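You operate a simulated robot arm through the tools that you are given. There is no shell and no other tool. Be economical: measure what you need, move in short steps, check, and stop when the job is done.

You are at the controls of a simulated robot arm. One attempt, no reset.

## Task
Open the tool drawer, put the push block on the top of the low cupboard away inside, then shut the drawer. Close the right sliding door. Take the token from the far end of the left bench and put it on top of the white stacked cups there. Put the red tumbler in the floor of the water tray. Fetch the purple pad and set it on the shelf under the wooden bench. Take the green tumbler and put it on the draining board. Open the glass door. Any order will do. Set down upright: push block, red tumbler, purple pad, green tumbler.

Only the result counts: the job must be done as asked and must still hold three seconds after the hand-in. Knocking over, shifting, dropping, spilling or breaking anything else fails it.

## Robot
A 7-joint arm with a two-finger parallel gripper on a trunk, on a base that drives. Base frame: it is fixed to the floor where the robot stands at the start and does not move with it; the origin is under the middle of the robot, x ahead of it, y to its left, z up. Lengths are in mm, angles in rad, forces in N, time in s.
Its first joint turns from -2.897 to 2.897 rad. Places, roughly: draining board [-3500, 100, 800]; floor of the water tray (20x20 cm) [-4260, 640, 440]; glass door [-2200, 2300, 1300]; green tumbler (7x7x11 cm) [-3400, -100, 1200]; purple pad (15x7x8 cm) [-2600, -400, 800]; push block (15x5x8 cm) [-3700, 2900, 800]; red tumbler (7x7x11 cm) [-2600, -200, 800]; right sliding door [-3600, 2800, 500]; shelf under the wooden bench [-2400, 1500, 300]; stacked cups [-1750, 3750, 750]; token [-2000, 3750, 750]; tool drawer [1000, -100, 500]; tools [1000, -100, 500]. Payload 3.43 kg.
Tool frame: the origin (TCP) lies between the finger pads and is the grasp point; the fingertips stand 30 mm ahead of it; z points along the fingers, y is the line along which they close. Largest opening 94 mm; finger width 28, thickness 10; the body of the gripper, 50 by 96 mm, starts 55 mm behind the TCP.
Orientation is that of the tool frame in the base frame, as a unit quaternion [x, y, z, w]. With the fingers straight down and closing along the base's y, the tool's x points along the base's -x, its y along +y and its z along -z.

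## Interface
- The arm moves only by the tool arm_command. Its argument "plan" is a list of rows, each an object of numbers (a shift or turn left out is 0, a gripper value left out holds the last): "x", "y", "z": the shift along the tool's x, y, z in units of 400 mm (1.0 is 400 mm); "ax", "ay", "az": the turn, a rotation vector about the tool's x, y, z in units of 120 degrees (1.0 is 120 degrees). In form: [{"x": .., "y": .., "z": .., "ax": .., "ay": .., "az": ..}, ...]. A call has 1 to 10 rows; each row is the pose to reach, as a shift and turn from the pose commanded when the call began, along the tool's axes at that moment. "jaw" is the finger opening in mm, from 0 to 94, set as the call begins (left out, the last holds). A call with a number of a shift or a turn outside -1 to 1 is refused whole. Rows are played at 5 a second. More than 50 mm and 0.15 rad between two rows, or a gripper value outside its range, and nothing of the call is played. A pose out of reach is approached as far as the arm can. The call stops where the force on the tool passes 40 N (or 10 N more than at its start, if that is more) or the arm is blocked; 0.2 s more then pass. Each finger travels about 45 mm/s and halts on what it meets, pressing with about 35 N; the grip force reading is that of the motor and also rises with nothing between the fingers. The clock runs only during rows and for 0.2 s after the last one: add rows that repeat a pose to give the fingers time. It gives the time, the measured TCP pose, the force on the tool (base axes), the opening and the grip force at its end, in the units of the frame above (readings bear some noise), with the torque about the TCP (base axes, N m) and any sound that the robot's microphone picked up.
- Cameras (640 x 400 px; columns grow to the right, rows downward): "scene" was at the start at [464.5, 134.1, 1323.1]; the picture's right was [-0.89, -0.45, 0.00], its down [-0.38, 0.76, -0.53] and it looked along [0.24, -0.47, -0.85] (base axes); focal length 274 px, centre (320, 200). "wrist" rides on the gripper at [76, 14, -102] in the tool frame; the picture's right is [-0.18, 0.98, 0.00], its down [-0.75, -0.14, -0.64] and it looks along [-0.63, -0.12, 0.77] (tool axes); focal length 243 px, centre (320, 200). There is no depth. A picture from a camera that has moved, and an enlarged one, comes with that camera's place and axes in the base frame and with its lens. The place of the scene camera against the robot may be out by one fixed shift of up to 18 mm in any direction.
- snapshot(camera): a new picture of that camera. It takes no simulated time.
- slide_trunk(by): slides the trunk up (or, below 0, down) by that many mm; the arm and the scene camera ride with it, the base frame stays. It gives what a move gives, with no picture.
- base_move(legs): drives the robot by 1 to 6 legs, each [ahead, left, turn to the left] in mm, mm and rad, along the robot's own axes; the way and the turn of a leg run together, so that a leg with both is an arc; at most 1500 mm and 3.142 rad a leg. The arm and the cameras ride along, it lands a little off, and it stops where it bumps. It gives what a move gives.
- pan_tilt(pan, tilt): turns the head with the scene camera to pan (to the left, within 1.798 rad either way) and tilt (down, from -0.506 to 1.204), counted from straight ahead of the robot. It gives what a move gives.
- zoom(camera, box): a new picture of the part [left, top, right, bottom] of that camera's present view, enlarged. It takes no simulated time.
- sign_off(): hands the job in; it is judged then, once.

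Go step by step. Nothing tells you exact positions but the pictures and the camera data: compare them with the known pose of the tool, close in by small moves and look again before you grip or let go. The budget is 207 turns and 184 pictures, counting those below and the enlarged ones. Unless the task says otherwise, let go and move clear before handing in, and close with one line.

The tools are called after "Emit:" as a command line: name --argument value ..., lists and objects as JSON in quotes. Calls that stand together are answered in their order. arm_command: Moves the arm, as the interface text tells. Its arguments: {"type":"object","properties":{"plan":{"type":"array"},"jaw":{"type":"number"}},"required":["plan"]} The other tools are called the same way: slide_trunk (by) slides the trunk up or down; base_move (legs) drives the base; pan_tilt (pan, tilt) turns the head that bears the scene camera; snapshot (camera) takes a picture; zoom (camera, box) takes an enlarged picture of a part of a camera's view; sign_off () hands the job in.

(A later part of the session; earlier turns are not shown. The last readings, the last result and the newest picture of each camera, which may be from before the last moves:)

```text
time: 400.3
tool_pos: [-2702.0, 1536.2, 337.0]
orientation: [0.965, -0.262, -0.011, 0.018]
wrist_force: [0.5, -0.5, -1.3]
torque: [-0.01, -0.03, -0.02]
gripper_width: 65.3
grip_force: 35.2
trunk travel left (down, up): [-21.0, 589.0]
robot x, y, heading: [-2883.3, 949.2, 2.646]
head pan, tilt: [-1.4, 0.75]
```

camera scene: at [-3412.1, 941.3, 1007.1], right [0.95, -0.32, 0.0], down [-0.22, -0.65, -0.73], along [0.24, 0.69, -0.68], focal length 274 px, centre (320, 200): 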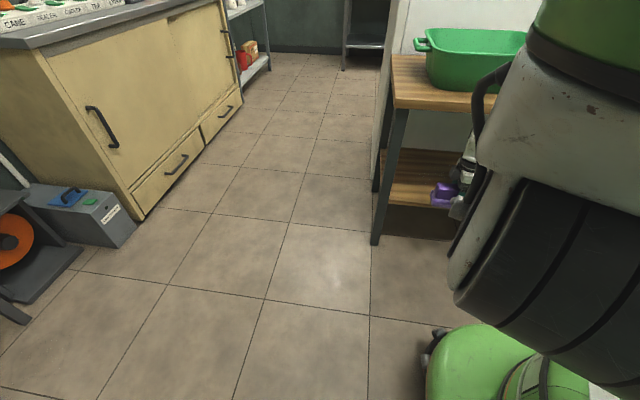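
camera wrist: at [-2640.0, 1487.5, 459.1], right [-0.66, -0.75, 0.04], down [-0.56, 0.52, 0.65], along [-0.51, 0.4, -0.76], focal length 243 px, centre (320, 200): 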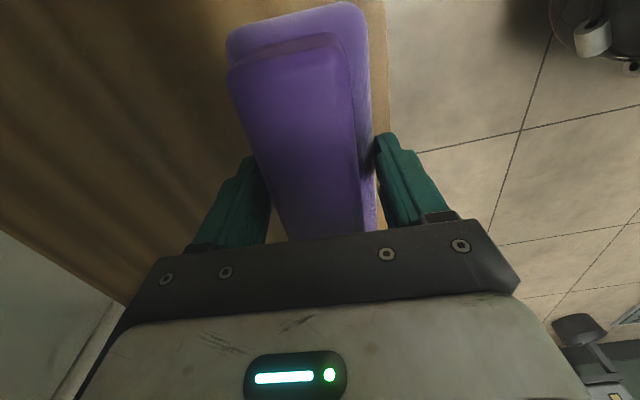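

Still no contact; continue.

Emit:
slide_trunk --by -6

Emit:
slide_trunk --by -6

Emit:
slide_trunk --by -6

Emit:
snapshot --camera "wrist"

```text
time: 400.9
tool_pos: [-2701.8, 1535.5, 330.7]
orientation: [0.964, -0.263, -0.011, 0.018]
wrist_force: [0.3, -0.4, -0.9]
torque: [0.01, -0.03, 0.01]
gripper_width: 65.2
grip_force: 35.4
trunk travel left (down, up): [-15.0, 595.0]
robot x, y, heading: [-2879.4, 949.6, 2.639]
head pan, tilt: [-1.4, 0.75]
```

```text
time: 401.4
tool_pos: [-2701.9, 1536.5, 327.6]
orientation: [0.965, -0.263, -0.011, 0.016]
wrist_force: [-4.5, -6.3, 25.8]
torque: [0.01, -0.28, -0.09]
gripper_width: 65.3
grip_force: 35.2
trunk travel left (down, up): [-9.0, 601.0]
robot x, y, heading: [-2884.1, 948.0, 2.638]
head pan, tilt: [-1.4, 0.75]
```

```text
time: 402.0
tool_pos: [-2700.7, 1536.2, 320.7]
orientation: [0.964, -0.264, -0.01, 0.015]
wrist_force: [0.7, -1.7, 27.2]
torque: [0.62, -0.21, 0.0]
gripper_width: 65.6
grip_force: 34.9
trunk travel left (down, up): [-3.0, 607.0]
robot x, y, heading: [-2883.3, 947.3, 2.642]
head pan, tilt: [-1.4, 0.75]
```

```text
33 pictures are left
camera wrist: at [-2639.3, 1488.3, 423.5], right [-0.66, -0.75, 0.04], down [-0.56, 0.52, 0.65], along [-0.51, 0.4, -0.76], focal length 243 px, centre (320, 200)
```

wrist: 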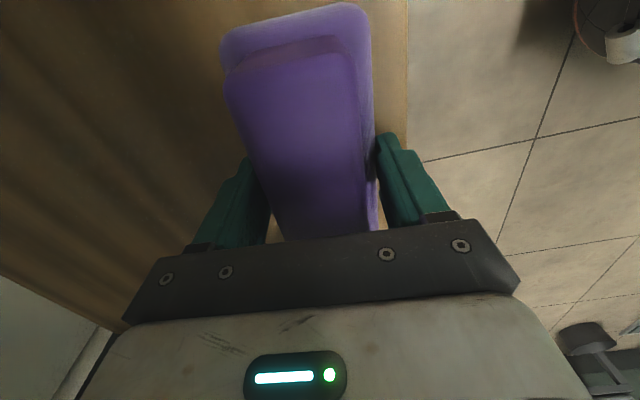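

Pad rests on the shelf. I relieve the pressure, open the fingers and rise 40 mm... carefully below the bench top.

Emit:
slide_trunk --by 5

Emit:
arm_command --plan '[{}, {}, {}, {}]' --jaw 94

Emit:
slide_trunk --by 62

Emit:
snapshot --camera "wrist"

```text
time: 402.5
tool_pos: [-2703.2, 1534.1, 322.3]
orientation: [0.965, -0.263, -0.011, 0.021]
wrist_force: [0.4, 0.1, -0.8]
torque: [0.0, 0.0, 0.0]
gripper_width: 65.8
grip_force: 34.9
trunk travel left (down, up): [-8.0, 602.0]
robot x, y, heading: [-2881.4, 949.5, 2.637]
head pan, tilt: [-1.4, 0.75]
```

```text
time: 403.5
tool_pos: [-2701.5, 1535.2, 324.1]
orientation: [0.965, -0.263, -0.011, 0.018]
wrist_force: [0.5, 0.2, -0.6]
torque: [0.01, -0.02, 0.02]
gripper_width: 94.1
grip_force: 0.0
trunk travel left (down, up): [-8.0, 602.0]
robot x, y, heading: [-2876.5, 945.0, 2.641]
head pan, tilt: [-1.4, 0.75]
```

```text
time: 404.6
tool_pos: [-2704.9, 1532.1, 378.5]
orientation: [0.964, -0.264, -0.014, 0.022]
wrist_force: [-0.7, -0.6, -0.8]
torque: [0.0, 0.01, -0.02]
gripper_width: 94.1
grip_force: 0.0
trunk travel left (down, up): [-70.0, 540.0]
robot x, y, heading: [-2881.1, 950.0, 2.641]
head pan, tilt: [-1.4, 0.75]
```

```text
32 pictures are left
camera wrist: at [-2642.4, 1484.4, 480.7], right [-0.66, -0.75, 0.05], down [-0.55, 0.53, 0.65], along [-0.51, 0.4, -0.76], focal length 243 px, centre (320, 200)
```

wrist: 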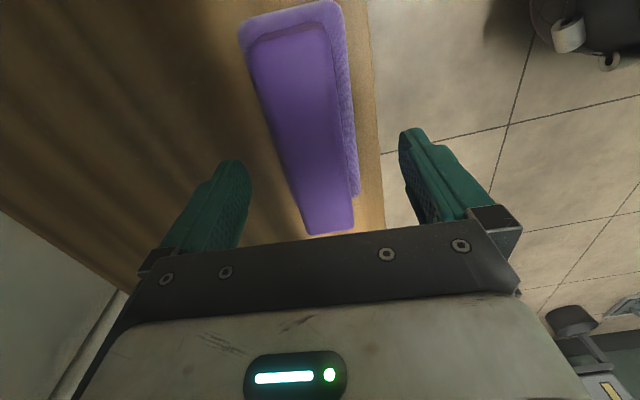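

The pad is set upright on the shelf, inside its edge. I raise 26 mm more to clear it and withdraw by moving the base left.

Emit:
slide_trunk --by 24

Emit:
base_move --legs '[[0, 260, 0]]'

Emit:
snapshot --camera "wrist"

Emit:
zoom --camera "scene" --box '[340, 20, 520, 260]'

```text
time: 405.2
tool_pos: [-2716.7, 1520.0, 379.9]
orientation: [0.963, -0.267, -0.025, 0.039]
wrist_force: [-0.6, 0.4, 0.4]
torque: [0.01, 0.03, -0.01]
gripper_width: 93.9
grip_force: 0.1
trunk travel left (down, up): [-94.0, 516.0]
robot x, y, heading: [-2880.0, 949.1, 2.642]
head pan, tilt: [-1.4, 0.75]
```

```text
time: 407.1
tool_pos: [-2825.5, 1310.8, 410.1]
orientation: [0.965, -0.261, -0.011, 0.018]
wrist_force: [-1.1, 0.1, -0.8]
torque: [0.01, -0.01, -0.02]
gripper_width: 94.0
grip_force: 0.1
trunk travel left (down, up): [-94.0, 516.0]
robot x, y, heading: [-3005.2, 718.8, 2.644]
head pan, tilt: [-1.4, 0.75]
```

```text
31 pictures are left
camera wrist: at [-2763.3, 1263.1, 513.1], right [-0.66, -0.75, 0.04], down [-0.56, 0.52, 0.65], along [-0.51, 0.4, -0.76], focal length 243 px, centre (320, 200)
```

wrist: 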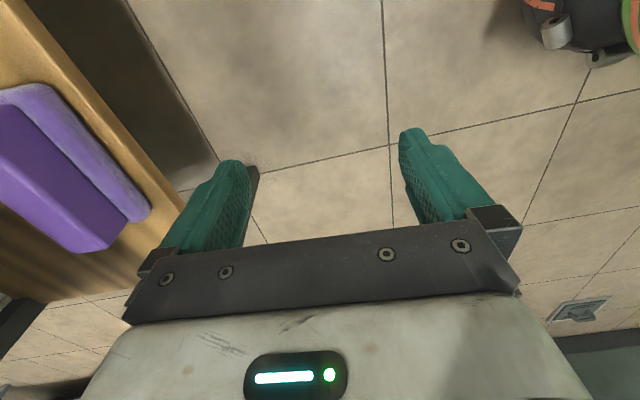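

```text
1.67 times, centred on (430, 140) of scene
camera zoom: at [-3465.6, 842.5, 1039.1], right [0.95, -0.32, 0.0], down [-0.22, -0.65, -0.73], along [0.24, 0.69, -0.68], focal length 456 px, centre (137, 300)
```

zoom: 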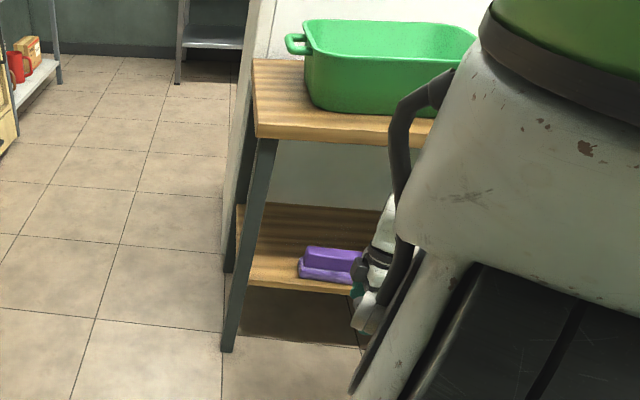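

Pad sits on the shelf. Now the push block: I raise the trunk, swing the arm back to the front (fingers then close fore–aft, as the block needs).

Emit:
slide_trunk --by 400

Emit:
arm_command --plan '[{"x": -0.0675, "y": 0.0535, "az": -0.042}, {"x": -0.135, "y": 0.107, "az": -0.084}, {"x": -0.2025, "y": 0.1605, "az": -0.126}, {"x": -0.27, "y": 0.214, "az": -0.168}, {"x": -0.3375, "y": 0.2675, "az": -0.21}, {"x": -0.405, "y": 0.321, "az": -0.252}, {"x": -0.4725, "y": 0.3745, "az": -0.294}, {"x": -0.54, "y": 0.428, "az": -0.336}, {"x": -0.6075, "y": 0.4815, "az": -0.378}, {"x": -0.675, "y": 0.535, "az": -0.42}]'

Emit:
arm_command --plan '[{"x": -0.098, "y": 0.04, "az": -0.042}, {"x": -0.196, "y": 0.08, "az": -0.084}, {"x": -0.294, "y": 0.12, "az": -0.126}, {"x": -0.392, "y": 0.16, "az": -0.168}, {"x": -0.49, "y": 0.2, "az": -0.21}, {"x": -0.589, "y": 0.24, "az": -0.252}, {"x": -0.687, "y": 0.28, "az": -0.294}, {"x": -0.785, "y": 0.32, "az": -0.336}, {"x": -0.883, "y": 0.36, "az": -0.378}, {"x": -0.981, "y": 0.4, "az": -0.418}]'

```text
time: 410.9
tool_pos: [-2824.9, 1311.0, 811.1]
orientation: [0.965, -0.262, -0.011, 0.018]
wrist_force: [0.2, -0.3, 0.2]
torque: [-0.01, -0.01, 0.0]
gripper_width: 93.7
grip_force: 0.2
trunk travel left (down, up): [-494.0, 116.0]
robot x, y, heading: [-3002.8, 725.3, 2.64]
head pan, tilt: [-1.4, 0.75]
```

```text
time: 413.1
tool_pos: [-3166.2, 1264.5, 819.7]
orientation: [0.985, 0.174, -0.018, 0.01]
wrist_force: [0.5, 0.0, -0.2]
torque: [0.0, 0.05, 0.01]
gripper_width: 93.9
grip_force: 0.2
trunk travel left (down, up): [-494.0, 116.0]
robot x, y, heading: [-3002.2, 724.2, 2.642]
head pan, tilt: [-1.4, 0.75]
```

```text
time: 415.3
tool_pos: [-3481.0, 979.8, 840.1]
orientation: [0.818, 0.575, -0.02, 0.002]
wrist_force: [-0.4, 0.4, -0.9]
torque: [-0.04, 0.01, 0.03]
gripper_width: 94.2
grip_force: 0.0
trunk travel left (down, up): [-494.0, 116.0]
robot x, y, heading: [-3003.6, 723.4, 2.64]
head pan, tilt: [-1.4, 0.75]
```

I drive ahead past the bench end and then right to stand before the block on the cupboard.

Emit:
slide_trunk --by 112

Emit:
base_move --legs '[[915, 0, 0], [0, -1400, 0]]'

Emit:
pan_tilt --pan -0.2 --tilt 0.95

Emit:
snapshot --camera "scene"

```text
time: 416.8
tool_pos: [-3481.3, 979.1, 952.1]
orientation: [0.818, 0.574, -0.02, 0.003]
wrist_force: [0.3, -0.5, 0.0]
torque: [-0.03, 0.01, -0.02]
gripper_width: 93.6
grip_force: 0.1
trunk travel left (down, up): [-606.0, 4.0]
robot x, y, heading: [-3003.1, 721.7, 2.642]
head pan, tilt: [-1.4, 0.75]
```

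```text
time: 428.1
tool_pos: [-3620.5, 2642.7, 951.8]
orientation: [0.816, 0.578, -0.02, 0.003]
wrist_force: [-0.7, -0.4, -0.7]
torque: [0.01, 0.01, 0.02]
gripper_width: 93.8
grip_force: 0.0
trunk travel left (down, up): [-606.0, 4.0]
robot x, y, heading: [-3141.6, 2388.4, 2.652]
head pan, tilt: [-1.4, 0.75]
```

```text
time: 429.5
tool_pos: [-3620.5, 2642.8, 951.9]
orientation: [0.815, 0.579, -0.02, 0.002]
wrist_force: [0.2, 0.6, 0.4]
torque: [0.01, 0.03, -0.04]
gripper_width: 93.9
grip_force: 0.0
trunk travel left (down, up): [-606.0, 4.0]
robot x, y, heading: [-3139.4, 2391.9, 2.652]
head pan, tilt: [-0.201, 0.949]
```

```text
29 pictures are left
camera scene: at [-3686.7, 2473.4, 1535.5], right [0.64, 0.77, 0.0], down [0.63, -0.52, -0.58], along [-0.45, 0.37, -0.81], focal length 274 px, centre (320, 200)
```

scene: 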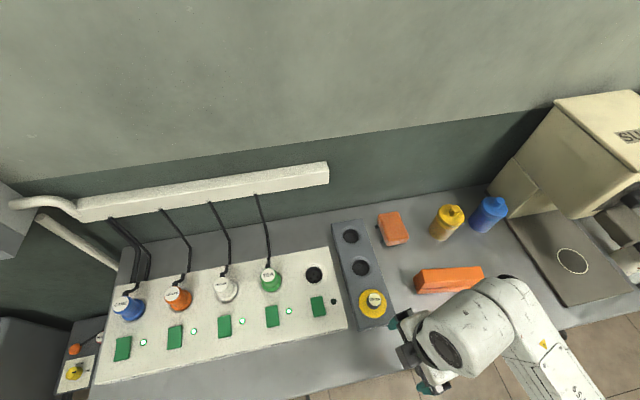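

Block is near [-3665,2865]. I bring the hand above it with the yaw matched and look.

Emit:
arm_command --plan '[{"x": 0.08, "y": -0.048, "ax": -0.001, "ay": 0.003, "az": 0.015}, {"x": 0.16, "y": -0.096, "ax": -0.002, "ay": 0.006, "az": 0.03}, {"x": 0.24, "y": -0.144, "ax": -0.003, "ay": 0.009, "az": 0.045}, {"x": 0.325, "y": -0.192, "ax": -0.005, "ay": 0.012, "az": 0.06}, {"x": 0.406, "y": -0.24, "ax": -0.006, "ay": 0.015, "az": 0.075}, {"x": 0.4875, "y": -0.2875, "ax": -0.007, "ay": 0.018, "az": 0.09}]'

Emit:
snapshot --camera "wrist"

```text
time: 430.9
tool_pos: [-3666.6, 2865.0, 947.9]
orientation: [0.866, 0.5, -0.001, 0.0]
wrist_force: [0.2, -0.1, -0.2]
torque: [-0.05, 0.01, 0.03]
gripper_width: 93.9
grip_force: 0.1
trunk travel left (down, up): [-606.0, 4.0]
robot x, y, heading: [-3140.9, 2388.3, 2.649]
head pan, tilt: [-0.201, 0.949]
```

```text
28 pictures are left
camera wrist: at [-3615.1, 2923.7, 1051.2], right [0.76, -0.65, 0.0], down [-0.5, -0.58, 0.64], along [-0.42, -0.49, -0.77], focal length 243 px, centre (320, 200)
```

wrist: 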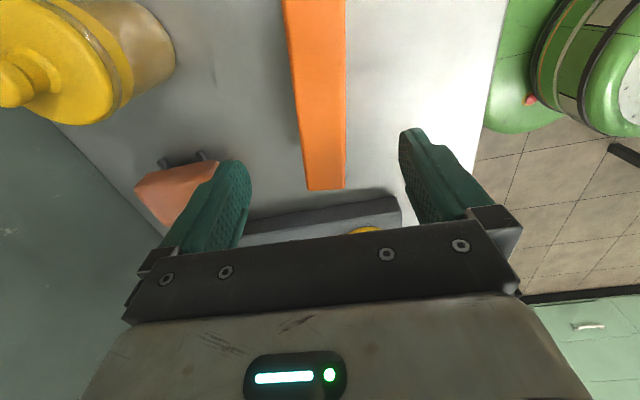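

The block's top is at z≈796 (cupboard lower than thought), centre [-3691,2830], long axis 53°. I align and descend to grip.

Emit:
arm_command --plan '[{"x": -0.05, "y": -0.005, "az": 0.03}, {"x": -0.105, "y": -0.01, "az": 0.058}, {"x": -0.105, "y": -0.01, "az": 0.058, "z": 0.1}, {"x": -0.105, "y": -0.01, "az": 0.058, "z": 0.2}, {"x": -0.105, "y": -0.01, "az": 0.058, "z": 0.28}]'

Emit:
snapshot --camera "wrist"

```text
time: 432.1
tool_pos: [-3688.6, 2830.5, 832.5]
orientation: [0.895, 0.445, 0.0, -0.001]
wrist_force: [1.0, 0.6, -0.3]
torque: [-0.01, -0.04, 0.01]
gripper_width: 94.1
grip_force: 0.1
trunk travel left (down, up): [-606.0, 4.0]
robot x, y, heading: [-3141.2, 2388.0, 2.648]
head pan, tilt: [-0.201, 0.949]
```

```text
27 pictures are left
camera wrist: at [-3631.7, 2882.2, 936.3], right [0.67, -0.74, 0.0], down [-0.57, -0.52, 0.64], along [-0.48, -0.43, -0.77], focal length 243 px, centre (320, 200)
```

wrist: 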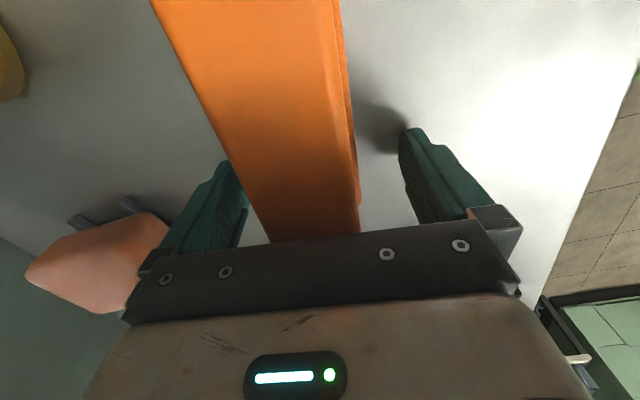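

Closer view shows the block's top is about at the palm already (z≈885), block 8 mm off centre. I shift, raise 14 mm, and close.

Emit:
arm_command --plan '[{"z": -0.02}, {"z": -0.035, "y": -0.02}]'

Emit:
arm_command --plan '[{}, {}, {}, {}, {}, {}]' --jaw 0

Emit:
arm_command --plan '[{"z": -0.015}, {"z": -0.03}, {"z": -0.05}, {"z": -0.08}, {"z": -0.12}, {"z": -0.16}, {"z": -0.2}, {"z": -0.25}]'

Emit:
snapshot --camera "wrist"

```text
time: 432.7
tool_pos: [-3696.9, 2834.9, 848.5]
orientation: [0.896, 0.445, 0.0, -0.001]
wrist_force: [0.2, -0.3, 0.6]
torque: [0.02, -0.01, 0.01]
gripper_width: 94.3
grip_force: 0.0
trunk travel left (down, up): [-606.0, 4.0]
robot x, y, heading: [-3137.8, 2385.5, 2.65]
head pan, tilt: [-0.201, 0.949]
```

```text
time: 434.1
tool_pos: [-3695.5, 2834.7, 847.3]
orientation: [0.895, 0.445, 0.0, -0.001]
wrist_force: [-1.0, -0.1, 0.9]
torque: [0.07, -0.03, 0.0]
gripper_width: 43.7
grip_force: 35.1
trunk travel left (down, up): [-606.0, 4.0]
robot x, y, heading: [-3138.9, 2389.4, 2.647]
head pan, tilt: [-0.201, 0.949]
```

```text
time: 435.9
tool_pos: [-3696.2, 2835.9, 948.6]
orientation: [0.895, 0.446, -0.001, 0.001]
wrist_force: [-0.5, 0.8, -1.9]
torque: [-0.07, 0.07, -0.02]
gripper_width: 43.4
grip_force: 34.8
trunk travel left (down, up): [-606.0, 4.0]
robot x, y, heading: [-3139.4, 2384.4, 2.654]
head pan, tilt: [-0.201, 0.949]
```

```text
26 pictures are left
camera wrist: at [-3638.0, 2887.5, 1051.9], right [0.67, -0.74, 0.0], down [-0.57, -0.52, 0.64], along [-0.48, -0.43, -0.77], focal length 243 px, centre (320, 200)
```

wrist: 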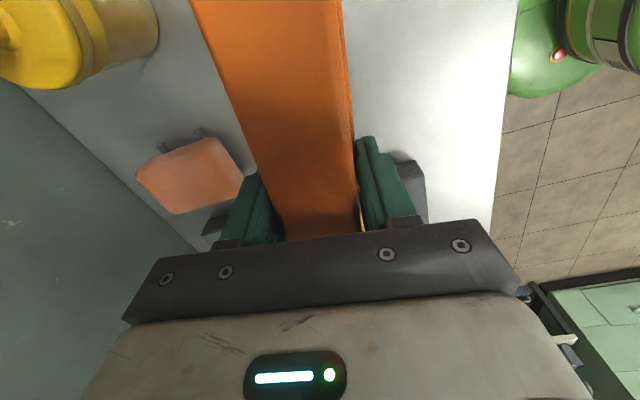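

The block is held. I retract it, and carry it back by the left aisle: left, then backwards, then turn around.

Emit:
arm_command --plan '[{"y": 0.08}, {"y": 0.16}, {"y": 0.24}, {"y": 0.32}, {"y": 0.38}]'

Emit:
base_move --legs '[[0, 1350, -0.008], [-1400, 0, 0], [-370, 0, 0], [0, 0, -1.57], [0, 0, -1.57]]'

Emit:
pan_tilt --pan 0.0 --tilt 0.4

Emit:
snapshot --camera "scene"

```text
time: 437.1
tool_pos: [-3575.3, 2741.5, 951.1]
orientation: [0.895, 0.445, -0.002, 0.001]
wrist_force: [-0.7, -0.1, -1.7]
torque: [-0.07, 0.06, -0.02]
gripper_width: 43.5
grip_force: 35.1
trunk travel left (down, up): [-606.0, 4.0]
robot x, y, heading: [-3137.8, 2394.1, 2.65]
head pan, tilt: [-0.201, 0.949]
```

```text
time: 460.0
tool_pos: [-1793.9, 11.6, 949.8]
orientation: [-0.454, 0.891, -0.001, 0.0]
wrist_force: [0.4, 0.6, -1.7]
torque: [0.06, -0.07, -0.05]
gripper_width: 43.7
grip_force: 35.2
trunk travel left (down, up): [-606.0, 4.0]
robot x, y, heading: [-2231.9, 359.6, -0.471]
head pan, tilt: [-0.201, 0.949]
```

```text
time: 460.9
tool_pos: [-1794.5, 12.6, 950.5]
orientation: [-0.455, 0.891, -0.002, 0.0]
wrist_force: [-0.3, 0.0, -1.0]
torque: [0.12, -0.07, 0.05]
gripper_width: 43.2
grip_force: 35.4
trunk travel left (down, up): [-606.0, 4.0]
robot x, y, heading: [-2236.0, 353.6, -0.469]
head pan, tilt: [0.0, 0.4]
```

```text
25 pictures are left
camera scene: at [-1678.7, 286.9, 1582.1], right [-0.45, -0.89, 0.0], down [-0.35, 0.18, -0.92], along [0.82, -0.42, -0.39], focal length 274 px, centre (320, 200)
```

scene: 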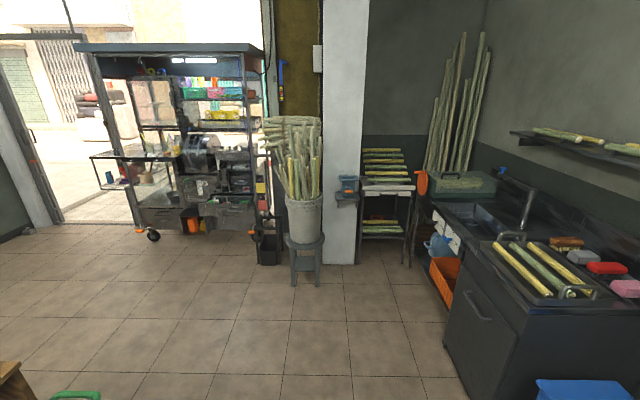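

The way ahead is clear and I see the cart with the open drawer. I drive forward, then left, to come in front of it.

Emit:
base_move --legs '[[0, 0, -0.03], [1500, 0, 0], [0, 1200, 0], [400, 0, 0]]'

Emit:
pan_tilt --pan 0.0 --tilt 0.9

Emit:
snapshot --camera "scene"

```text
time: 476.6
tool_pos: [445.2, 191.1, 949.7]
orientation: [-0.451, 0.892, 0.0, 0.0]
wrist_force: [-0.6, -0.3, -1.5]
torque: [0.12, -0.06, 0.0]
gripper_width: 43.1
grip_force: 35.4
trunk travel left (down, up): [-606.0, 4.0]
robot x, y, heading: [8.2, 536.3, -0.478]
head pan, tilt: [0.0, 0.4]
```

```text
time: 477.5
tool_pos: [444.6, 191.1, 949.2]
orientation: [-0.452, 0.892, 0.0, 0.001]
wrist_force: [-0.1, 0.4, -2.4]
torque: [0.08, -0.05, 0.0]
gripper_width: 43.3
grip_force: 34.8
trunk travel left (down, up): [-606.0, 4.0]
robot x, y, heading: [3.7, 538.0, -0.479]
head pan, tilt: [0.0, 0.901]
```

```text
24 pictures are left
camera scene: at [546.5, 473.3, 1539.2], right [-0.46, -0.89, 0.0], down [-0.7, 0.36, -0.62], along [0.55, -0.28, -0.78], focal length 274 px, centre (320, 200)
```

scene: 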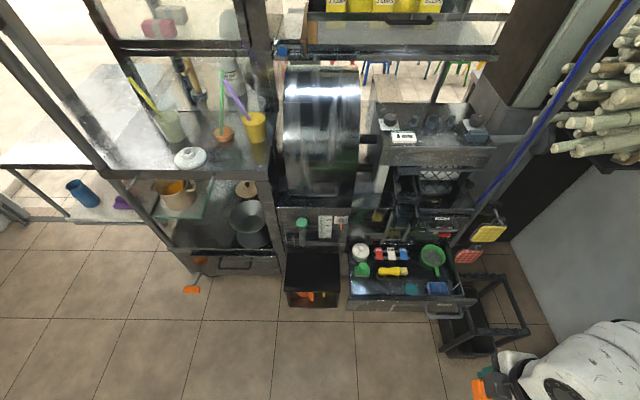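

The drawer is still open with its tools in place. I zoom in to fix the free spot.

Emit:
zoom --camera "scene" --box '[330, 220, 490, 340]'

```text
3.33 times, centred on (410, 280) of scene
camera zoom: at [546.5, 473.3, 1539.2], right [-0.46, -0.89, 0.0], down [-0.7, 0.36, -0.62], along [0.55, -0.28, -0.78], focal length 912 px, centre (20, -67)
```

zoom: 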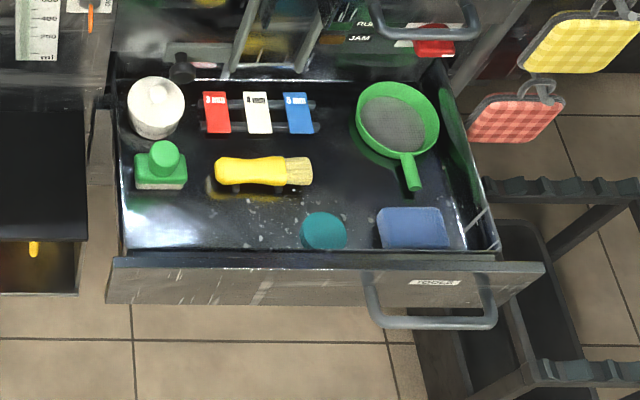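

Free spot for the block: about [790,100], floor z ≈ 515. I drive the last 270 mm ahead and 70 left.

Emit:
base_move --legs '[[0, 70, -0.021], [270, 0, 0]]'

Emit:
snapshot --camera "wrist"

```text
time: 480.1
tool_pos: [707.0, 113.2, 949.6]
orientation: [-0.442, 0.897, -0.001, 0.001]
wrist_force: [0.3, 0.7, -1.3]
torque: [0.06, -0.06, -0.03]
gripper_width: 43.2
grip_force: 35.4
trunk travel left (down, up): [-606.0, 4.0]
robot x, y, heading: [274.1, 468.8, -0.497]
head pan, tilt: [0.0, 0.901]
```

```text
22 pictures are left
camera wrist: at [648.9, 61.6, 1053.5], right [-0.67, 0.74, 0.0], down [0.57, 0.51, 0.64], along [0.48, 0.43, -0.77], focal length 243 px, centre (320, 200)
```

wrist: 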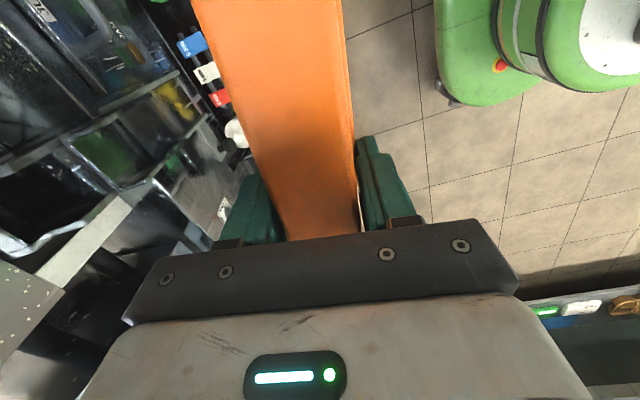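

I shift over the spot, square the block to the drawer, and lower the trunk 280 mm, then look.

Emit:
arm_command --plan '[{"x": -0.03, "y": -0.06, "az": -0.025}, {"x": -0.06, "y": -0.12, "az": -0.05}, {"x": -0.1, "y": -0.184, "az": -0.075}]'

Emit:
slide_trunk --by -280

Emit:
pan_tilt --pan -0.3 --tilt 1.1

Emit:
snapshot --camera "scene"

Emit:
snapshot --camera "wrist"

```text
time: 480.9
tool_pos: [790.2, 101.4, 950.6]
orientation: [-0.511, 0.859, -0.001, 0.0]
wrist_force: [0.5, -0.1, -1.7]
torque: [0.11, -0.01, 0.03]
gripper_width: 43.4
grip_force: 34.5
trunk travel left (down, up): [-606.0, 4.0]
robot x, y, heading: [274.4, 468.8, -0.498]
head pan, tilt: [0.0, 0.901]
```

```text
time: 483.7
tool_pos: [790.8, 102.4, 669.6]
orientation: [-0.511, 0.859, -0.001, 0.001]
wrist_force: [1.6, 0.4, -2.7]
torque: [0.1, -0.05, 0.0]
gripper_width: 43.4
grip_force: 35.5
trunk travel left (down, up): [-326.0, 284.0]
robot x, y, heading: [275.2, 467.1, -0.498]
head pan, tilt: [0.0, 0.901]
```

```text
time: 484.5
tool_pos: [789.3, 102.8, 670.0]
orientation: [-0.511, 0.86, 0.0, 0.0]
wrist_force: [-0.2, 0.2, -1.3]
torque: [0.12, -0.07, 0.03]
gripper_width: 43.4
grip_force: 34.5
trunk travel left (down, up): [-326.0, 284.0]
robot x, y, heading: [277.5, 472.2, -0.498]
head pan, tilt: [-0.3, 1.1]
```

```text
21 pictures are left
camera scene: at [792.0, 383.9, 1245.3], right [-0.72, -0.7, 0.0], down [-0.62, 0.64, -0.45], along [0.32, -0.33, -0.89], focal length 274 px, centre (320, 200)
```

scene: 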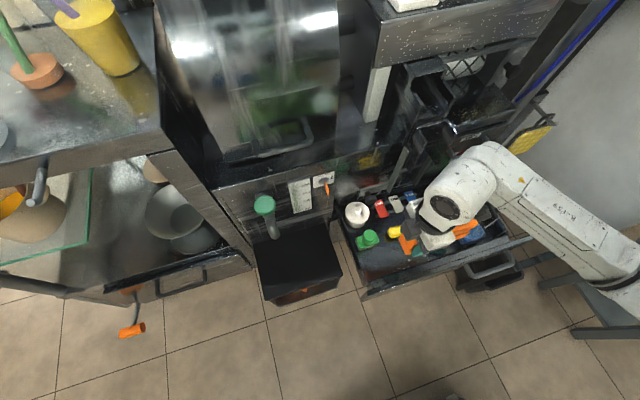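

```text
20 pictures are left
camera wrist: at [741.5, 41.7, 773.4], right [-0.78, 0.63, 0.0], down [0.48, 0.59, 0.64], along [0.41, 0.5, -0.77], focal length 243 px, centre (320, 200)
```

wrist: 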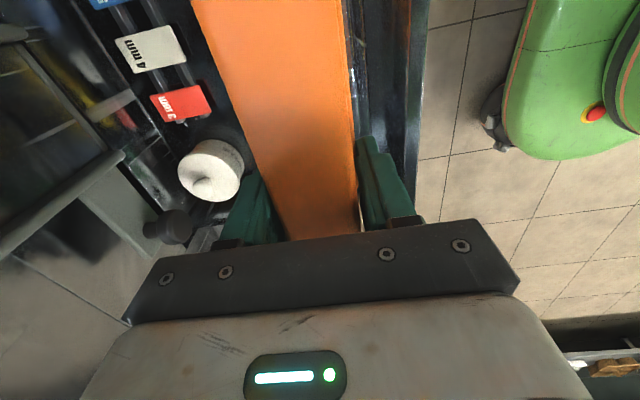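

I zoom on the drawer to judge the landing spot.

Emit:
zoom --camera "scene" --box '[320, 170, 540, 310]'

```text
2.86 times, centred on (430, 240) of scene
camera zoom: at [792.0, 383.9, 1245.3], right [-0.72, -0.7, 0.0], down [-0.62, 0.64, -0.45], along [0.32, -0.33, -0.89], focal length 782 px, centre (6, 86)
```

zoom: 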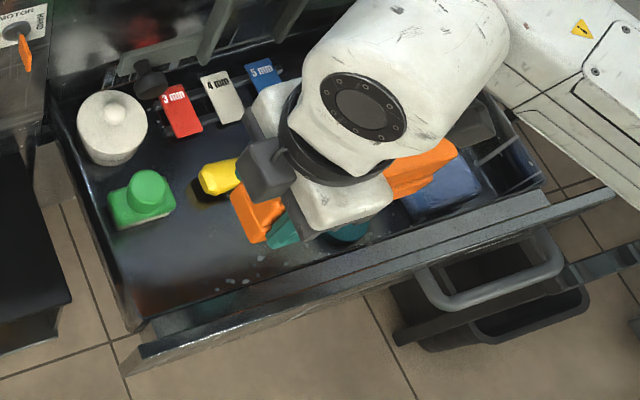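

The landing spot is well clear on all sides. I trim 8 mm, lower further, then touch down in small steps.

Emit:
arm_command --plan '[{"y": 0.02}, {"y": 0.02, "z": 0.06}, {"y": 0.02, "z": 0.12}, {"y": 0.02, "z": 0.18}, {"y": 0.02, "z": 0.22}]'

Emit:
arm_command --plan '[{"z": 0.01}, {"z": 0.02}, {"z": 0.03}, {"z": 0.04}, {"z": 0.05}, {"z": 0.06}, {"z": 0.07}, {"z": 0.08}, {"z": 0.09}, {"z": 0.1}]'

Emit:
zoom --camera "scene" --box '[320, 170, 540, 310]'

```text
time: 485.7
tool_pos: [784.2, 107.5, 581.0]
orientation: [-0.512, 0.859, -0.001, 0.0]
wrist_force: [0.1, 0.3, -2.2]
torque: [0.11, -0.02, -0.02]
gripper_width: 43.5
grip_force: 35.2
trunk travel left (down, up): [-326.0, 284.0]
robot x, y, heading: [274.6, 466.2, -0.496]
head pan, tilt: [-0.3, 1.1]
```

```text
time: 486.9
tool_pos: [785.2, 104.6, 564.7]
orientation: [-0.51, 0.86, -0.003, 0.004]
wrist_force: [1.1, -2.1, 24.0]
torque: [0.31, 0.92, 0.03]
gripper_width: 43.4
grip_force: 35.0
trunk travel left (down, up): [-326.0, 284.0]
robot x, y, heading: [271.6, 464.1, -0.491]
head pan, tilt: [-0.3, 1.1]
stopped in row 6: the force on the tool passed its limit at 49 N (the readings are from after the stop); the commanded pose is now the measured one
```

```text
2.86 times, centred on (430, 240) of scene
camera zoom: at [791.5, 383.9, 1245.8], right [-0.72, -0.7, 0.0], down [-0.62, 0.64, -0.45], along [0.32, -0.33, -0.89], focal length 782 px, centre (6, 86)
```

zoom: 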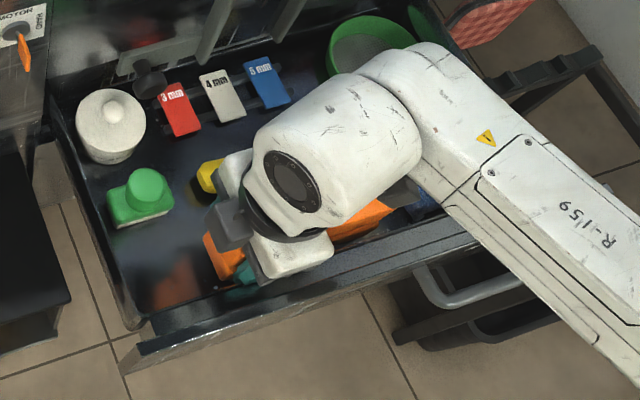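

The view shows the block was gripped near its end, so it extends toward the round teal item; I lift at once, shift 68 mm left and re-check.

Emit:
arm_command --plan '[{"z": -0.03}, {"z": -0.07}, {"z": -0.12}, {"z": -0.17}, {"z": -0.17, "x": -0.06}, {"z": -0.17, "x": -0.12}, {"z": -0.17, "x": -0.17}]'

Emit:
zoom --camera "scene" --box '[320, 170, 540, 310]'

Emit:
snapshot --camera "wrist"

```text
time: 488.5
tool_pos: [815.8, 165.4, 632.9]
orientation: [-0.51, 0.86, -0.001, 0.003]
wrist_force: [0.0, -0.1, -1.2]
torque: [0.12, -0.04, -0.01]
gripper_width: 43.5
grip_force: 35.1
trunk travel left (down, up): [-326.0, 284.0]
robot x, y, heading: [274.6, 467.8, -0.49]
head pan, tilt: [-0.3, 1.1]
```

```text
2.86 times, centred on (430, 240) of scene
camera zoom: at [791.8, 383.5, 1245.3], right [-0.72, -0.7, 0.0], down [-0.62, 0.64, -0.45], along [0.32, -0.33, -0.89], focal length 782 px, centre (6, 86)
```

zoom: 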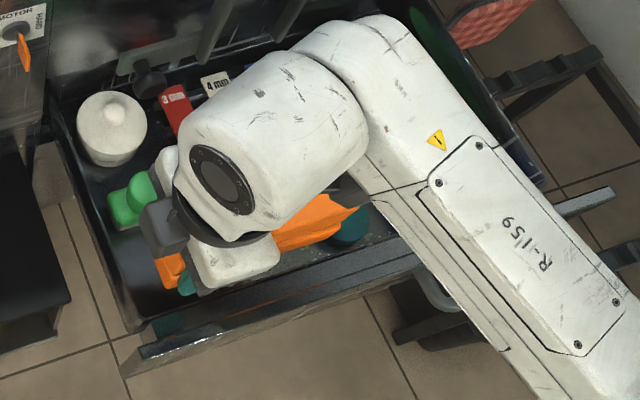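

```text
16 pictures are left
camera wrist: at [766.0, 105.2, 735.8], right [-0.77, 0.63, 0.0], down [0.48, 0.59, 0.64], along [0.41, 0.5, -0.76], focal length 243 px, centre (320, 200)
```

wrist: 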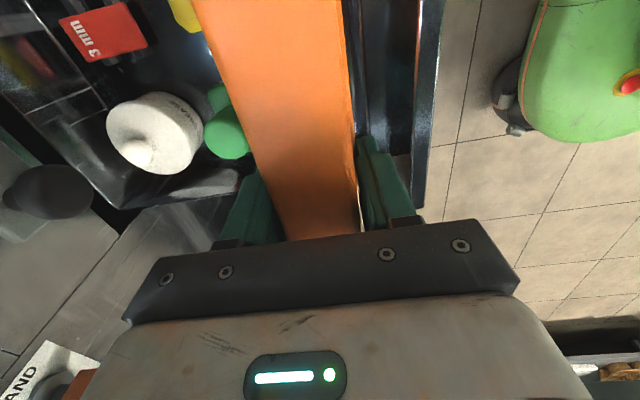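

The teal disc is unmoved and now clear. I trim 9 mm toward the front panel (away from the green scrubber) and lower to contact.

Emit:
arm_command --plan '[{"y": 0.022}, {"y": 0.022, "z": 0.05}, {"y": 0.022, "z": 0.1}, {"y": 0.022, "z": 0.13}, {"y": 0.022, "z": 0.145}, {"y": 0.022, "z": 0.155}]'

Emit:
arm_command --plan '[{"z": 0.007}, {"z": 0.014}, {"z": 0.021}, {"z": 0.028}, {"z": 0.035}, {"z": 0.042}, {"z": 0.049}, {"z": 0.056}, {"z": 0.063}, {"z": 0.07}]'

Emit:
snapshot --camera "wrist"

```text
time: 489.4
tool_pos: [810.5, 167.3, 595.6]
orientation: [-0.509, 0.86, -0.005, 0.008]
wrist_force: [0.0, -1.5, 21.0]
torque: [0.12, 0.7, 0.07]
gripper_width: 43.5
grip_force: 35.1
trunk travel left (down, up): [-326.0, 284.0]
robot x, y, heading: [274.7, 465.0, -0.499]
head pan, tilt: [-0.3, 1.1]
stopped in row 4: the force on the tool passed its limit at 60 N (the readings are from after the stop); the commanded pose is now the measured one
```

```text
time: 489.8
tool_pos: [810.7, 166.7, 595.2]
orientation: [-0.51, 0.86, -0.005, 0.009]
wrist_force: [0.1, -2.3, 20.9]
torque: [0.07, 0.66, 0.04]
gripper_width: 43.3
grip_force: 35.2
trunk travel left (down, up): [-326.0, 284.0]
robot x, y, heading: [277.8, 466.8, -0.495]
head pan, tilt: [-0.3, 1.1]
stopped in row 1: the force on the tool passed its limit at 46 N (the readings are from after the stop); the commanded pose is now the measured one
```

```text
15 pictures are left
camera wrist: at [760.2, 107.3, 697.6], right [-0.77, 0.63, -0.02], down [0.47, 0.59, 0.65], along [0.42, 0.5, -0.76], focal length 243 px, centre (320, 200)
```

wrist: 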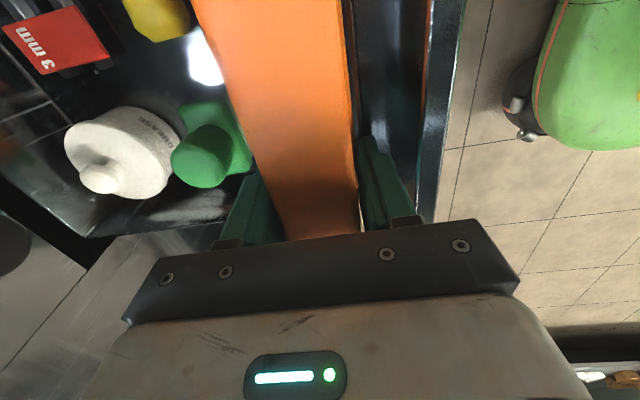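

The near finger is touching the drawer's inner front wall. I lift, shift 16 mm away from it and lower again carefully.

Emit:
arm_command --plan '[{"z": -0.04}, {"z": -0.08}, {"z": -0.08, "y": -0.02}, {"z": -0.08, "y": -0.041}, {"z": -0.04, "y": -0.041}, {"z": 0.0, "y": -0.041}, {"z": 0.025, "y": -0.041}]'

Emit:
arm_command --plan '[{"z": 0.008}, {"z": 0.016}, {"z": 0.024}, {"z": 0.032}, {"z": 0.04}, {"z": 0.048}, {"z": 0.056}, {"z": 0.064}, {"z": 0.072}, {"z": 0.08}]'

Emit:
snapshot --camera "wrist"

```text
time: 491.4
tool_pos: [825.5, 159.2, 584.0]
orientation: [-0.509, 0.861, -0.005, 0.008]
wrist_force: [0.2, -1.7, -2.2]
torque: [0.12, -0.05, -0.02]
gripper_width: 43.3
grip_force: 35.1
trunk travel left (down, up): [-326.0, 284.0]
robot x, y, heading: [272.5, 468.2, -0.505]
head pan, tilt: [-0.3, 1.1]
```

```text
time: 493.6
tool_pos: [825.0, 160.3, 551.8]
orientation: [-0.51, 0.86, -0.004, 0.008]
wrist_force: [0.4, 0.0, -3.3]
torque: [0.06, -0.03, 0.02]
gripper_width: 43.2
grip_force: 35.1
trunk travel left (down, up): [-326.0, 284.0]
robot x, y, heading: [274.4, 468.4, -0.495]
head pan, tilt: [-0.3, 1.1]
```

```text
14 pictures are left
camera wrist: at [774.8, 99.8, 654.8], right [-0.77, 0.63, -0.01], down [0.47, 0.59, 0.65], along [0.42, 0.5, -0.76], focal length 243 px, centre (320, 200)
```

wrist: 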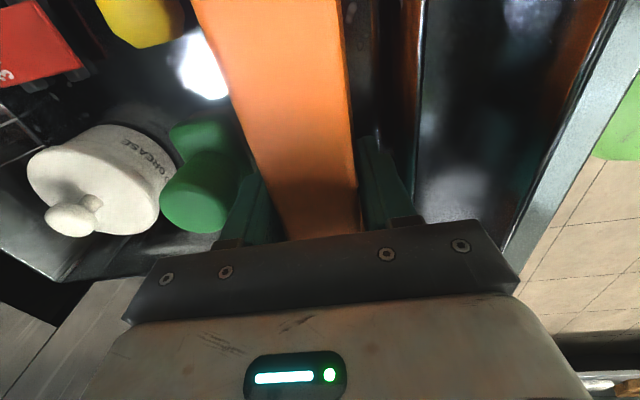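

No contact yet; the inner wall is just outside the near finger. I continue down.

Emit:
arm_command --plan '[{"z": 0.008}, {"z": 0.016}, {"z": 0.024}, {"z": 0.032}, {"z": 0.04}, {"z": 0.048}, {"z": 0.056}, {"z": 0.064}, {"z": 0.072}, {"z": 0.08}]'

Emit:
arm_command --plan '[{"z": 0.008}, {"z": 0.016}, {"z": 0.024}, {"z": 0.032}, {"z": 0.04}, {"z": 0.048}, {"z": 0.056}, {"z": 0.064}, {"z": 0.072}, {"z": 0.08}]'

Emit:
snapshot --camera "wrist"

```text
time: 494.9
tool_pos: [828.8, 159.3, 538.2]
orientation: [-0.509, 0.861, -0.008, 0.012]
wrist_force: [0.3, -1.4, 19.5]
torque: [-0.25, 0.65, 0.08]
gripper_width: 43.5
grip_force: 35.0
trunk travel left (down, up): [-326.0, 284.0]
robot x, y, heading: [275.1, 465.2, -0.504]
head pan, tilt: [-0.3, 1.1]
stopped in row 6: the force on the tool passed its limit at 45 N (the readings are from after the stop); the commanded pose is now the measured one
```

```text
time: 495.3
tool_pos: [830.0, 158.1, 538.0]
orientation: [-0.509, 0.861, -0.009, 0.013]
wrist_force: [-1.3, -1.5, 19.9]
torque: [-0.25, 0.61, 0.12]
gripper_width: 43.6
grip_force: 34.8
trunk travel left (down, up): [-326.0, 284.0]
robot x, y, heading: [272.7, 467.3, -0.5]
head pan, tilt: [-0.3, 1.1]
stopped in row 1: the force on the tool passed its limit at 47 N (the readings are from after the stop); the commanded pose is now the measured one
```

```text
13 pictures are left
camera wrist: at [778.0, 98.7, 640.4], right [-0.77, 0.63, -0.03], down [0.47, 0.59, 0.66], along [0.43, 0.5, -0.75], focal length 243 px, centre (320, 200)
```

wrist: 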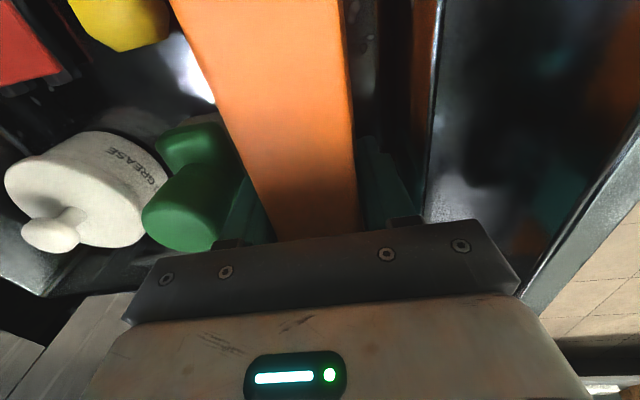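

Contact, consistent with the block's base meeting the floor. I ease off, open just slightly (to clear the green item and wall), and rise.

Emit:
arm_command --plan '[{"z": -0.003}, {"z": -0.003}]'

Emit:
arm_command --plan '[{}, {}]' --jaw 52

Emit:
arm_command --plan '[{"z": -0.03}, {"z": -0.07}, {"z": -0.12}, {"z": -0.19}, {"z": -0.27}, {"z": -0.35}, {"z": -0.43}]'

Emit:
snapshot --camera "wrist"

```text
time: 495.9
tool_pos: [829.6, 159.5, 538.0]
orientation: [-0.51, 0.86, -0.007, 0.011]
wrist_force: [0.1, -1.6, 8.2]
torque: [0.26, 0.07, 0.02]
gripper_width: 43.2
grip_force: 35.0
trunk travel left (down, up): [-326.0, 284.0]
robot x, y, heading: [272.8, 471.0, -0.501]
head pan, tilt: [-0.3, 1.1]
```

```text
time: 496.5
tool_pos: [829.9, 158.3, 538.0]
orientation: [-0.51, 0.86, -0.008, 0.012]
wrist_force: [-0.2, 0.5, 0.4]
torque: [-0.01, -0.03, 0.02]
gripper_width: 52.2
grip_force: 0.0
trunk travel left (down, up): [-326.0, 284.0]
robot x, y, heading: [277.9, 470.3, -0.501]
head pan, tilt: [-0.3, 1.1]
```

```text
time: 498.1
tool_pos: [825.0, 160.2, 710.7]
orientation: [-0.509, 0.861, -0.008, 0.012]
wrist_force: [-0.3, -0.4, 0.7]
torque: [0.0, 0.01, 0.02]
gripper_width: 52.0
grip_force: 0.0
trunk travel left (down, up): [-326.0, 284.0]
robot x, y, heading: [277.2, 465.7, -0.496]
head pan, tilt: [-0.3, 1.1]
```

```text
12 pictures are left
camera wrist: at [772.9, 99.4, 811.9], right [-0.77, 0.63, -0.02], down [0.47, 0.59, 0.66], along [0.43, 0.5, -0.76], focal length 243 px, centre (320, 200)
```

wrist: 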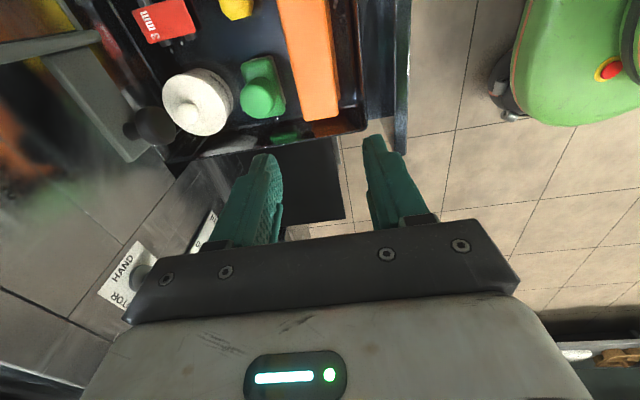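

The block stands upright in the drawer. Now to shut it: I back off, close the fingers and turn the tool horizontal to push the drawer front.

Emit:
arm_command --plan '[{"y": 0.1}, {"y": 0.2}, {"y": 0.3}]' --jaw 0

Emit:
base_move --legs '[[-160, 0, 0], [0, -165, 0]]'

Emit:
arm_command --plan '[{"ax": 0.07}, {"ax": 0.14}, {"ax": 0.21}, {"ax": 0.28}, {"ax": 0.35}, {"ax": 0.42}, {"ax": 0.49}, {"ax": 0.56}, {"ax": 0.63}, {"ax": 0.7}]'

Emit:
arm_command --plan '[{"ax": 0.025}, {"ax": 0.05}]'

Emit:
snapshot --camera "scene"

```text
time: 498.9
tool_pos: [719.7, 218.1, 708.1]
orientation: [-0.51, 0.86, -0.007, 0.012]
wrist_force: [0.2, 0.8, -0.5]
torque: [0.04, 0.0, 0.0]
gripper_width: 0.0
grip_force: 15.5
trunk travel left (down, up): [-326.0, 284.0]
robot x, y, heading: [277.6, 467.0, -0.499]
head pan, tilt: [-0.3, 1.1]
```

```text
time: 501.3
tool_pos: [498.0, 150.9, 708.1]
orientation: [-0.509, 0.861, -0.007, 0.011]
wrist_force: [0.6, 0.7, -0.6]
torque: [0.0, 0.0, 0.01]
gripper_width: 0.2
grip_force: 32.9
trunk travel left (down, up): [-326.0, 284.0]
robot x, y, heading: [52.5, 402.4, -0.499]
head pan, tilt: [-0.3, 1.1]
```

```text
time: 503.0
tool_pos: [547.2, 180.1, 720.8]
orientation: [-0.519, 0.673, -0.414, 0.327]
wrist_force: [-0.4, -0.1, 0.5]
torque: [0.03, 0.01, 0.01]
gripper_width: 0.2
grip_force: 33.1
out of reach, approached as far as the arm can: row 2, 3, 4
trunk travel left (down, up): [-326.0, 284.0]
robot x, y, heading: [54.3, 399.4, -0.498]
head pan, tilt: [-0.3, 1.1]
stopped in row 8: the arm was blocked; the commanded pose is now the measured one
```

```text
time: 503.6
tool_pos: [538.6, 183.5, 720.8]
orientation: [-0.501, 0.654, -0.446, 0.35]
wrist_force: [0.2, 0.5, -0.1]
torque: [0.0, 0.03, -0.02]
gripper_width: 0.1
grip_force: 32.9
trunk travel left (down, up): [-326.0, 284.0]
robot x, y, heading: [56.8, 399.5, -0.498]
head pan, tilt: [-0.3, 1.1]
```

```text
11 pictures are left
camera scene: at [570.3, 316.1, 1245.3], right [-0.72, -0.7, 0.0], down [-0.62, 0.64, -0.45], along [0.32, -0.33, -0.89], focal length 274 px, centre (320, 200)
```

scene: 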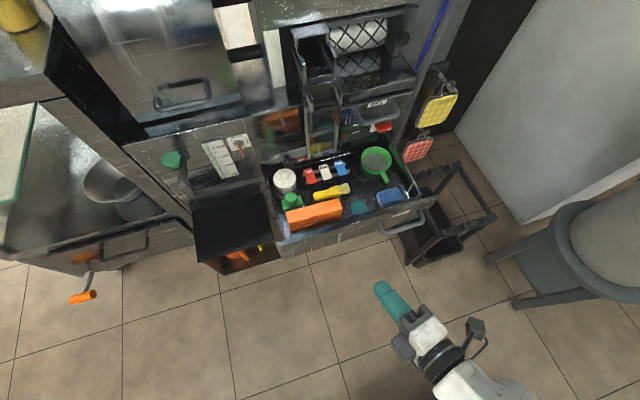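

The block stands upright in the drawer and the tool points forward, slightly down — fine for pushing. I lower it to drawer-front height and approach.

Emit:
slide_trunk --by -155

Emit:
base_move --legs '[[110, -20, 0]]'

Emit:
snapshot --camera "scene"

```text
time: 505.4
tool_pos: [540.2, 182.4, 565.1]
orientation: [-0.499, 0.654, -0.449, 0.349]
wrist_force: [0.8, -0.2, 0.5]
torque: [-0.03, -0.03, 0.02]
gripper_width: 0.0
grip_force: 32.6
trunk travel left (down, up): [-171.0, 439.0]
robot x, y, heading: [49.4, 397.2, -0.496]
head pan, tilt: [-0.3, 1.1]
```

```text
time: 506.6
tool_pos: [627.7, 110.3, 567.0]
orientation: [-0.498, 0.655, -0.448, 0.35]
wrist_force: [-0.2, 0.6, 0.0]
torque: [-0.02, 0.04, -0.02]
gripper_width: 0.0
grip_force: 32.9
trunk travel left (down, up): [-171.0, 439.0]
robot x, y, heading: [140.7, 327.1, -0.501]
head pan, tilt: [-0.3, 1.1]
```

```text
10 pictures are left
camera scene: at [658.6, 244.3, 1090.4], right [-0.72, -0.7, 0.0], down [-0.62, 0.64, -0.45], along [0.32, -0.33, -0.89], focal length 274 px, centre (320, 200)
```

scene: 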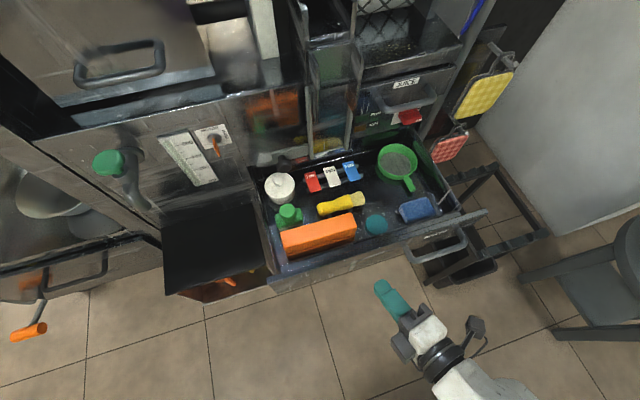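

The fingertips face the drawer front just left of its handle. I push it in.

Emit:
arm_command --plan '[{"x": 0.016, "y": -0.023, "z": 0.06}, {"x": 0.032, "y": -0.047, "z": 0.121}, {"x": 0.048, "y": -0.07, "z": 0.181}, {"x": 0.064, "y": -0.093, "z": 0.242}, {"x": 0.08, "y": -0.116, "z": 0.302}, {"x": 0.096, "y": -0.14, "z": 0.363}, {"x": 0.112, "y": -0.163, "z": 0.423}, {"x": 0.128, "y": -0.186, "z": 0.484}, {"x": 0.144, "y": -0.209, "z": 0.544}, {"x": 0.157, "y": -0.227, "z": 0.589}]'

Emit:
snapshot --camera "scene"

```text
time: 508.8
tool_pos: [857.4, -14.5, 566.4]
orientation: [-0.499, 0.653, -0.448, 0.35]
wrist_force: [0.0, 0.0, -0.4]
torque: [0.0, -0.01, 0.01]
gripper_width: 0.0
grip_force: 32.6
trunk travel left (down, up): [-171.0, 439.0]
robot x, y, heading: [140.9, 330.1, -0.497]
head pan, tilt: [-0.3, 1.1]
```

```text
9 pictures are left
camera scene: at [658.6, 244.4, 1090.3], right [-0.72, -0.7, 0.0], down [-0.62, 0.64, -0.45], along [0.32, -0.33, -0.89], focal length 274 px, centre (320, 200)
```

scene: 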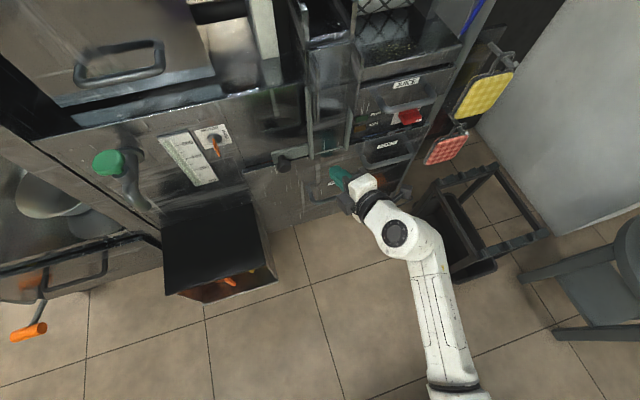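

Nearly shut. I push on gently until it stops.

Emit:
arm_command --plan '[{"x": 0.005, "y": -0.007, "z": 0.018}, {"x": 0.01, "y": -0.014, "z": 0.036}, {"x": 0.014, "y": -0.021, "z": 0.054}, {"x": 0.019, "y": -0.028, "z": 0.072}, {"x": 0.024, "y": -0.035, "z": 0.09}, {"x": 0.029, "y": -0.042, "z": 0.108}, {"x": 0.034, "y": -0.049, "z": 0.126}]'

Emit:
zoom --camera "scene" --box '[240, 80, 440, 220]'

```text
time: 509.6
tool_pos: [875.1, -24.9, 566.3]
orientation: [-0.499, 0.654, -0.447, 0.35]
wrist_force: [-12.7, 5.8, 4.4]
torque: [-0.04, -0.11, -0.1]
gripper_width: 0.1
grip_force: 33.5
trunk travel left (down, up): [-171.0, 439.0]
robot x, y, heading: [136.5, 325.9, -0.496]
head pan, tilt: [-0.3, 1.1]
stopped in row 4: the force on the tool passed its limit at 53 N (the readings are from after the stop); the commanded pose is now the measured one
```

```text
2.86 times, centred on (340, 150) of scene
camera zoom: at [657.9, 244.5, 1090.6], right [-0.72, -0.7, 0.0], down [-0.62, 0.64, -0.45], along [0.32, -0.33, -0.89], focal length 782 px, centre (263, 343)
```

zoom: 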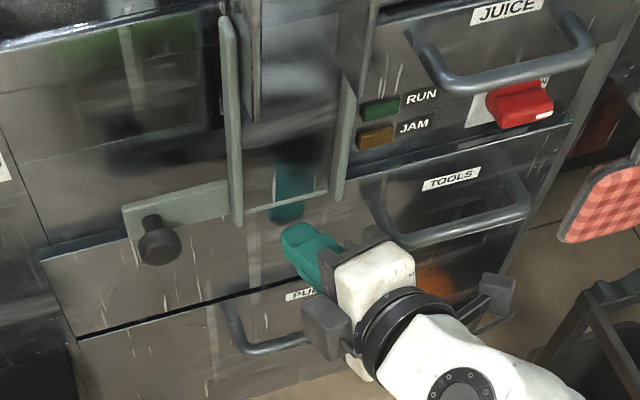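

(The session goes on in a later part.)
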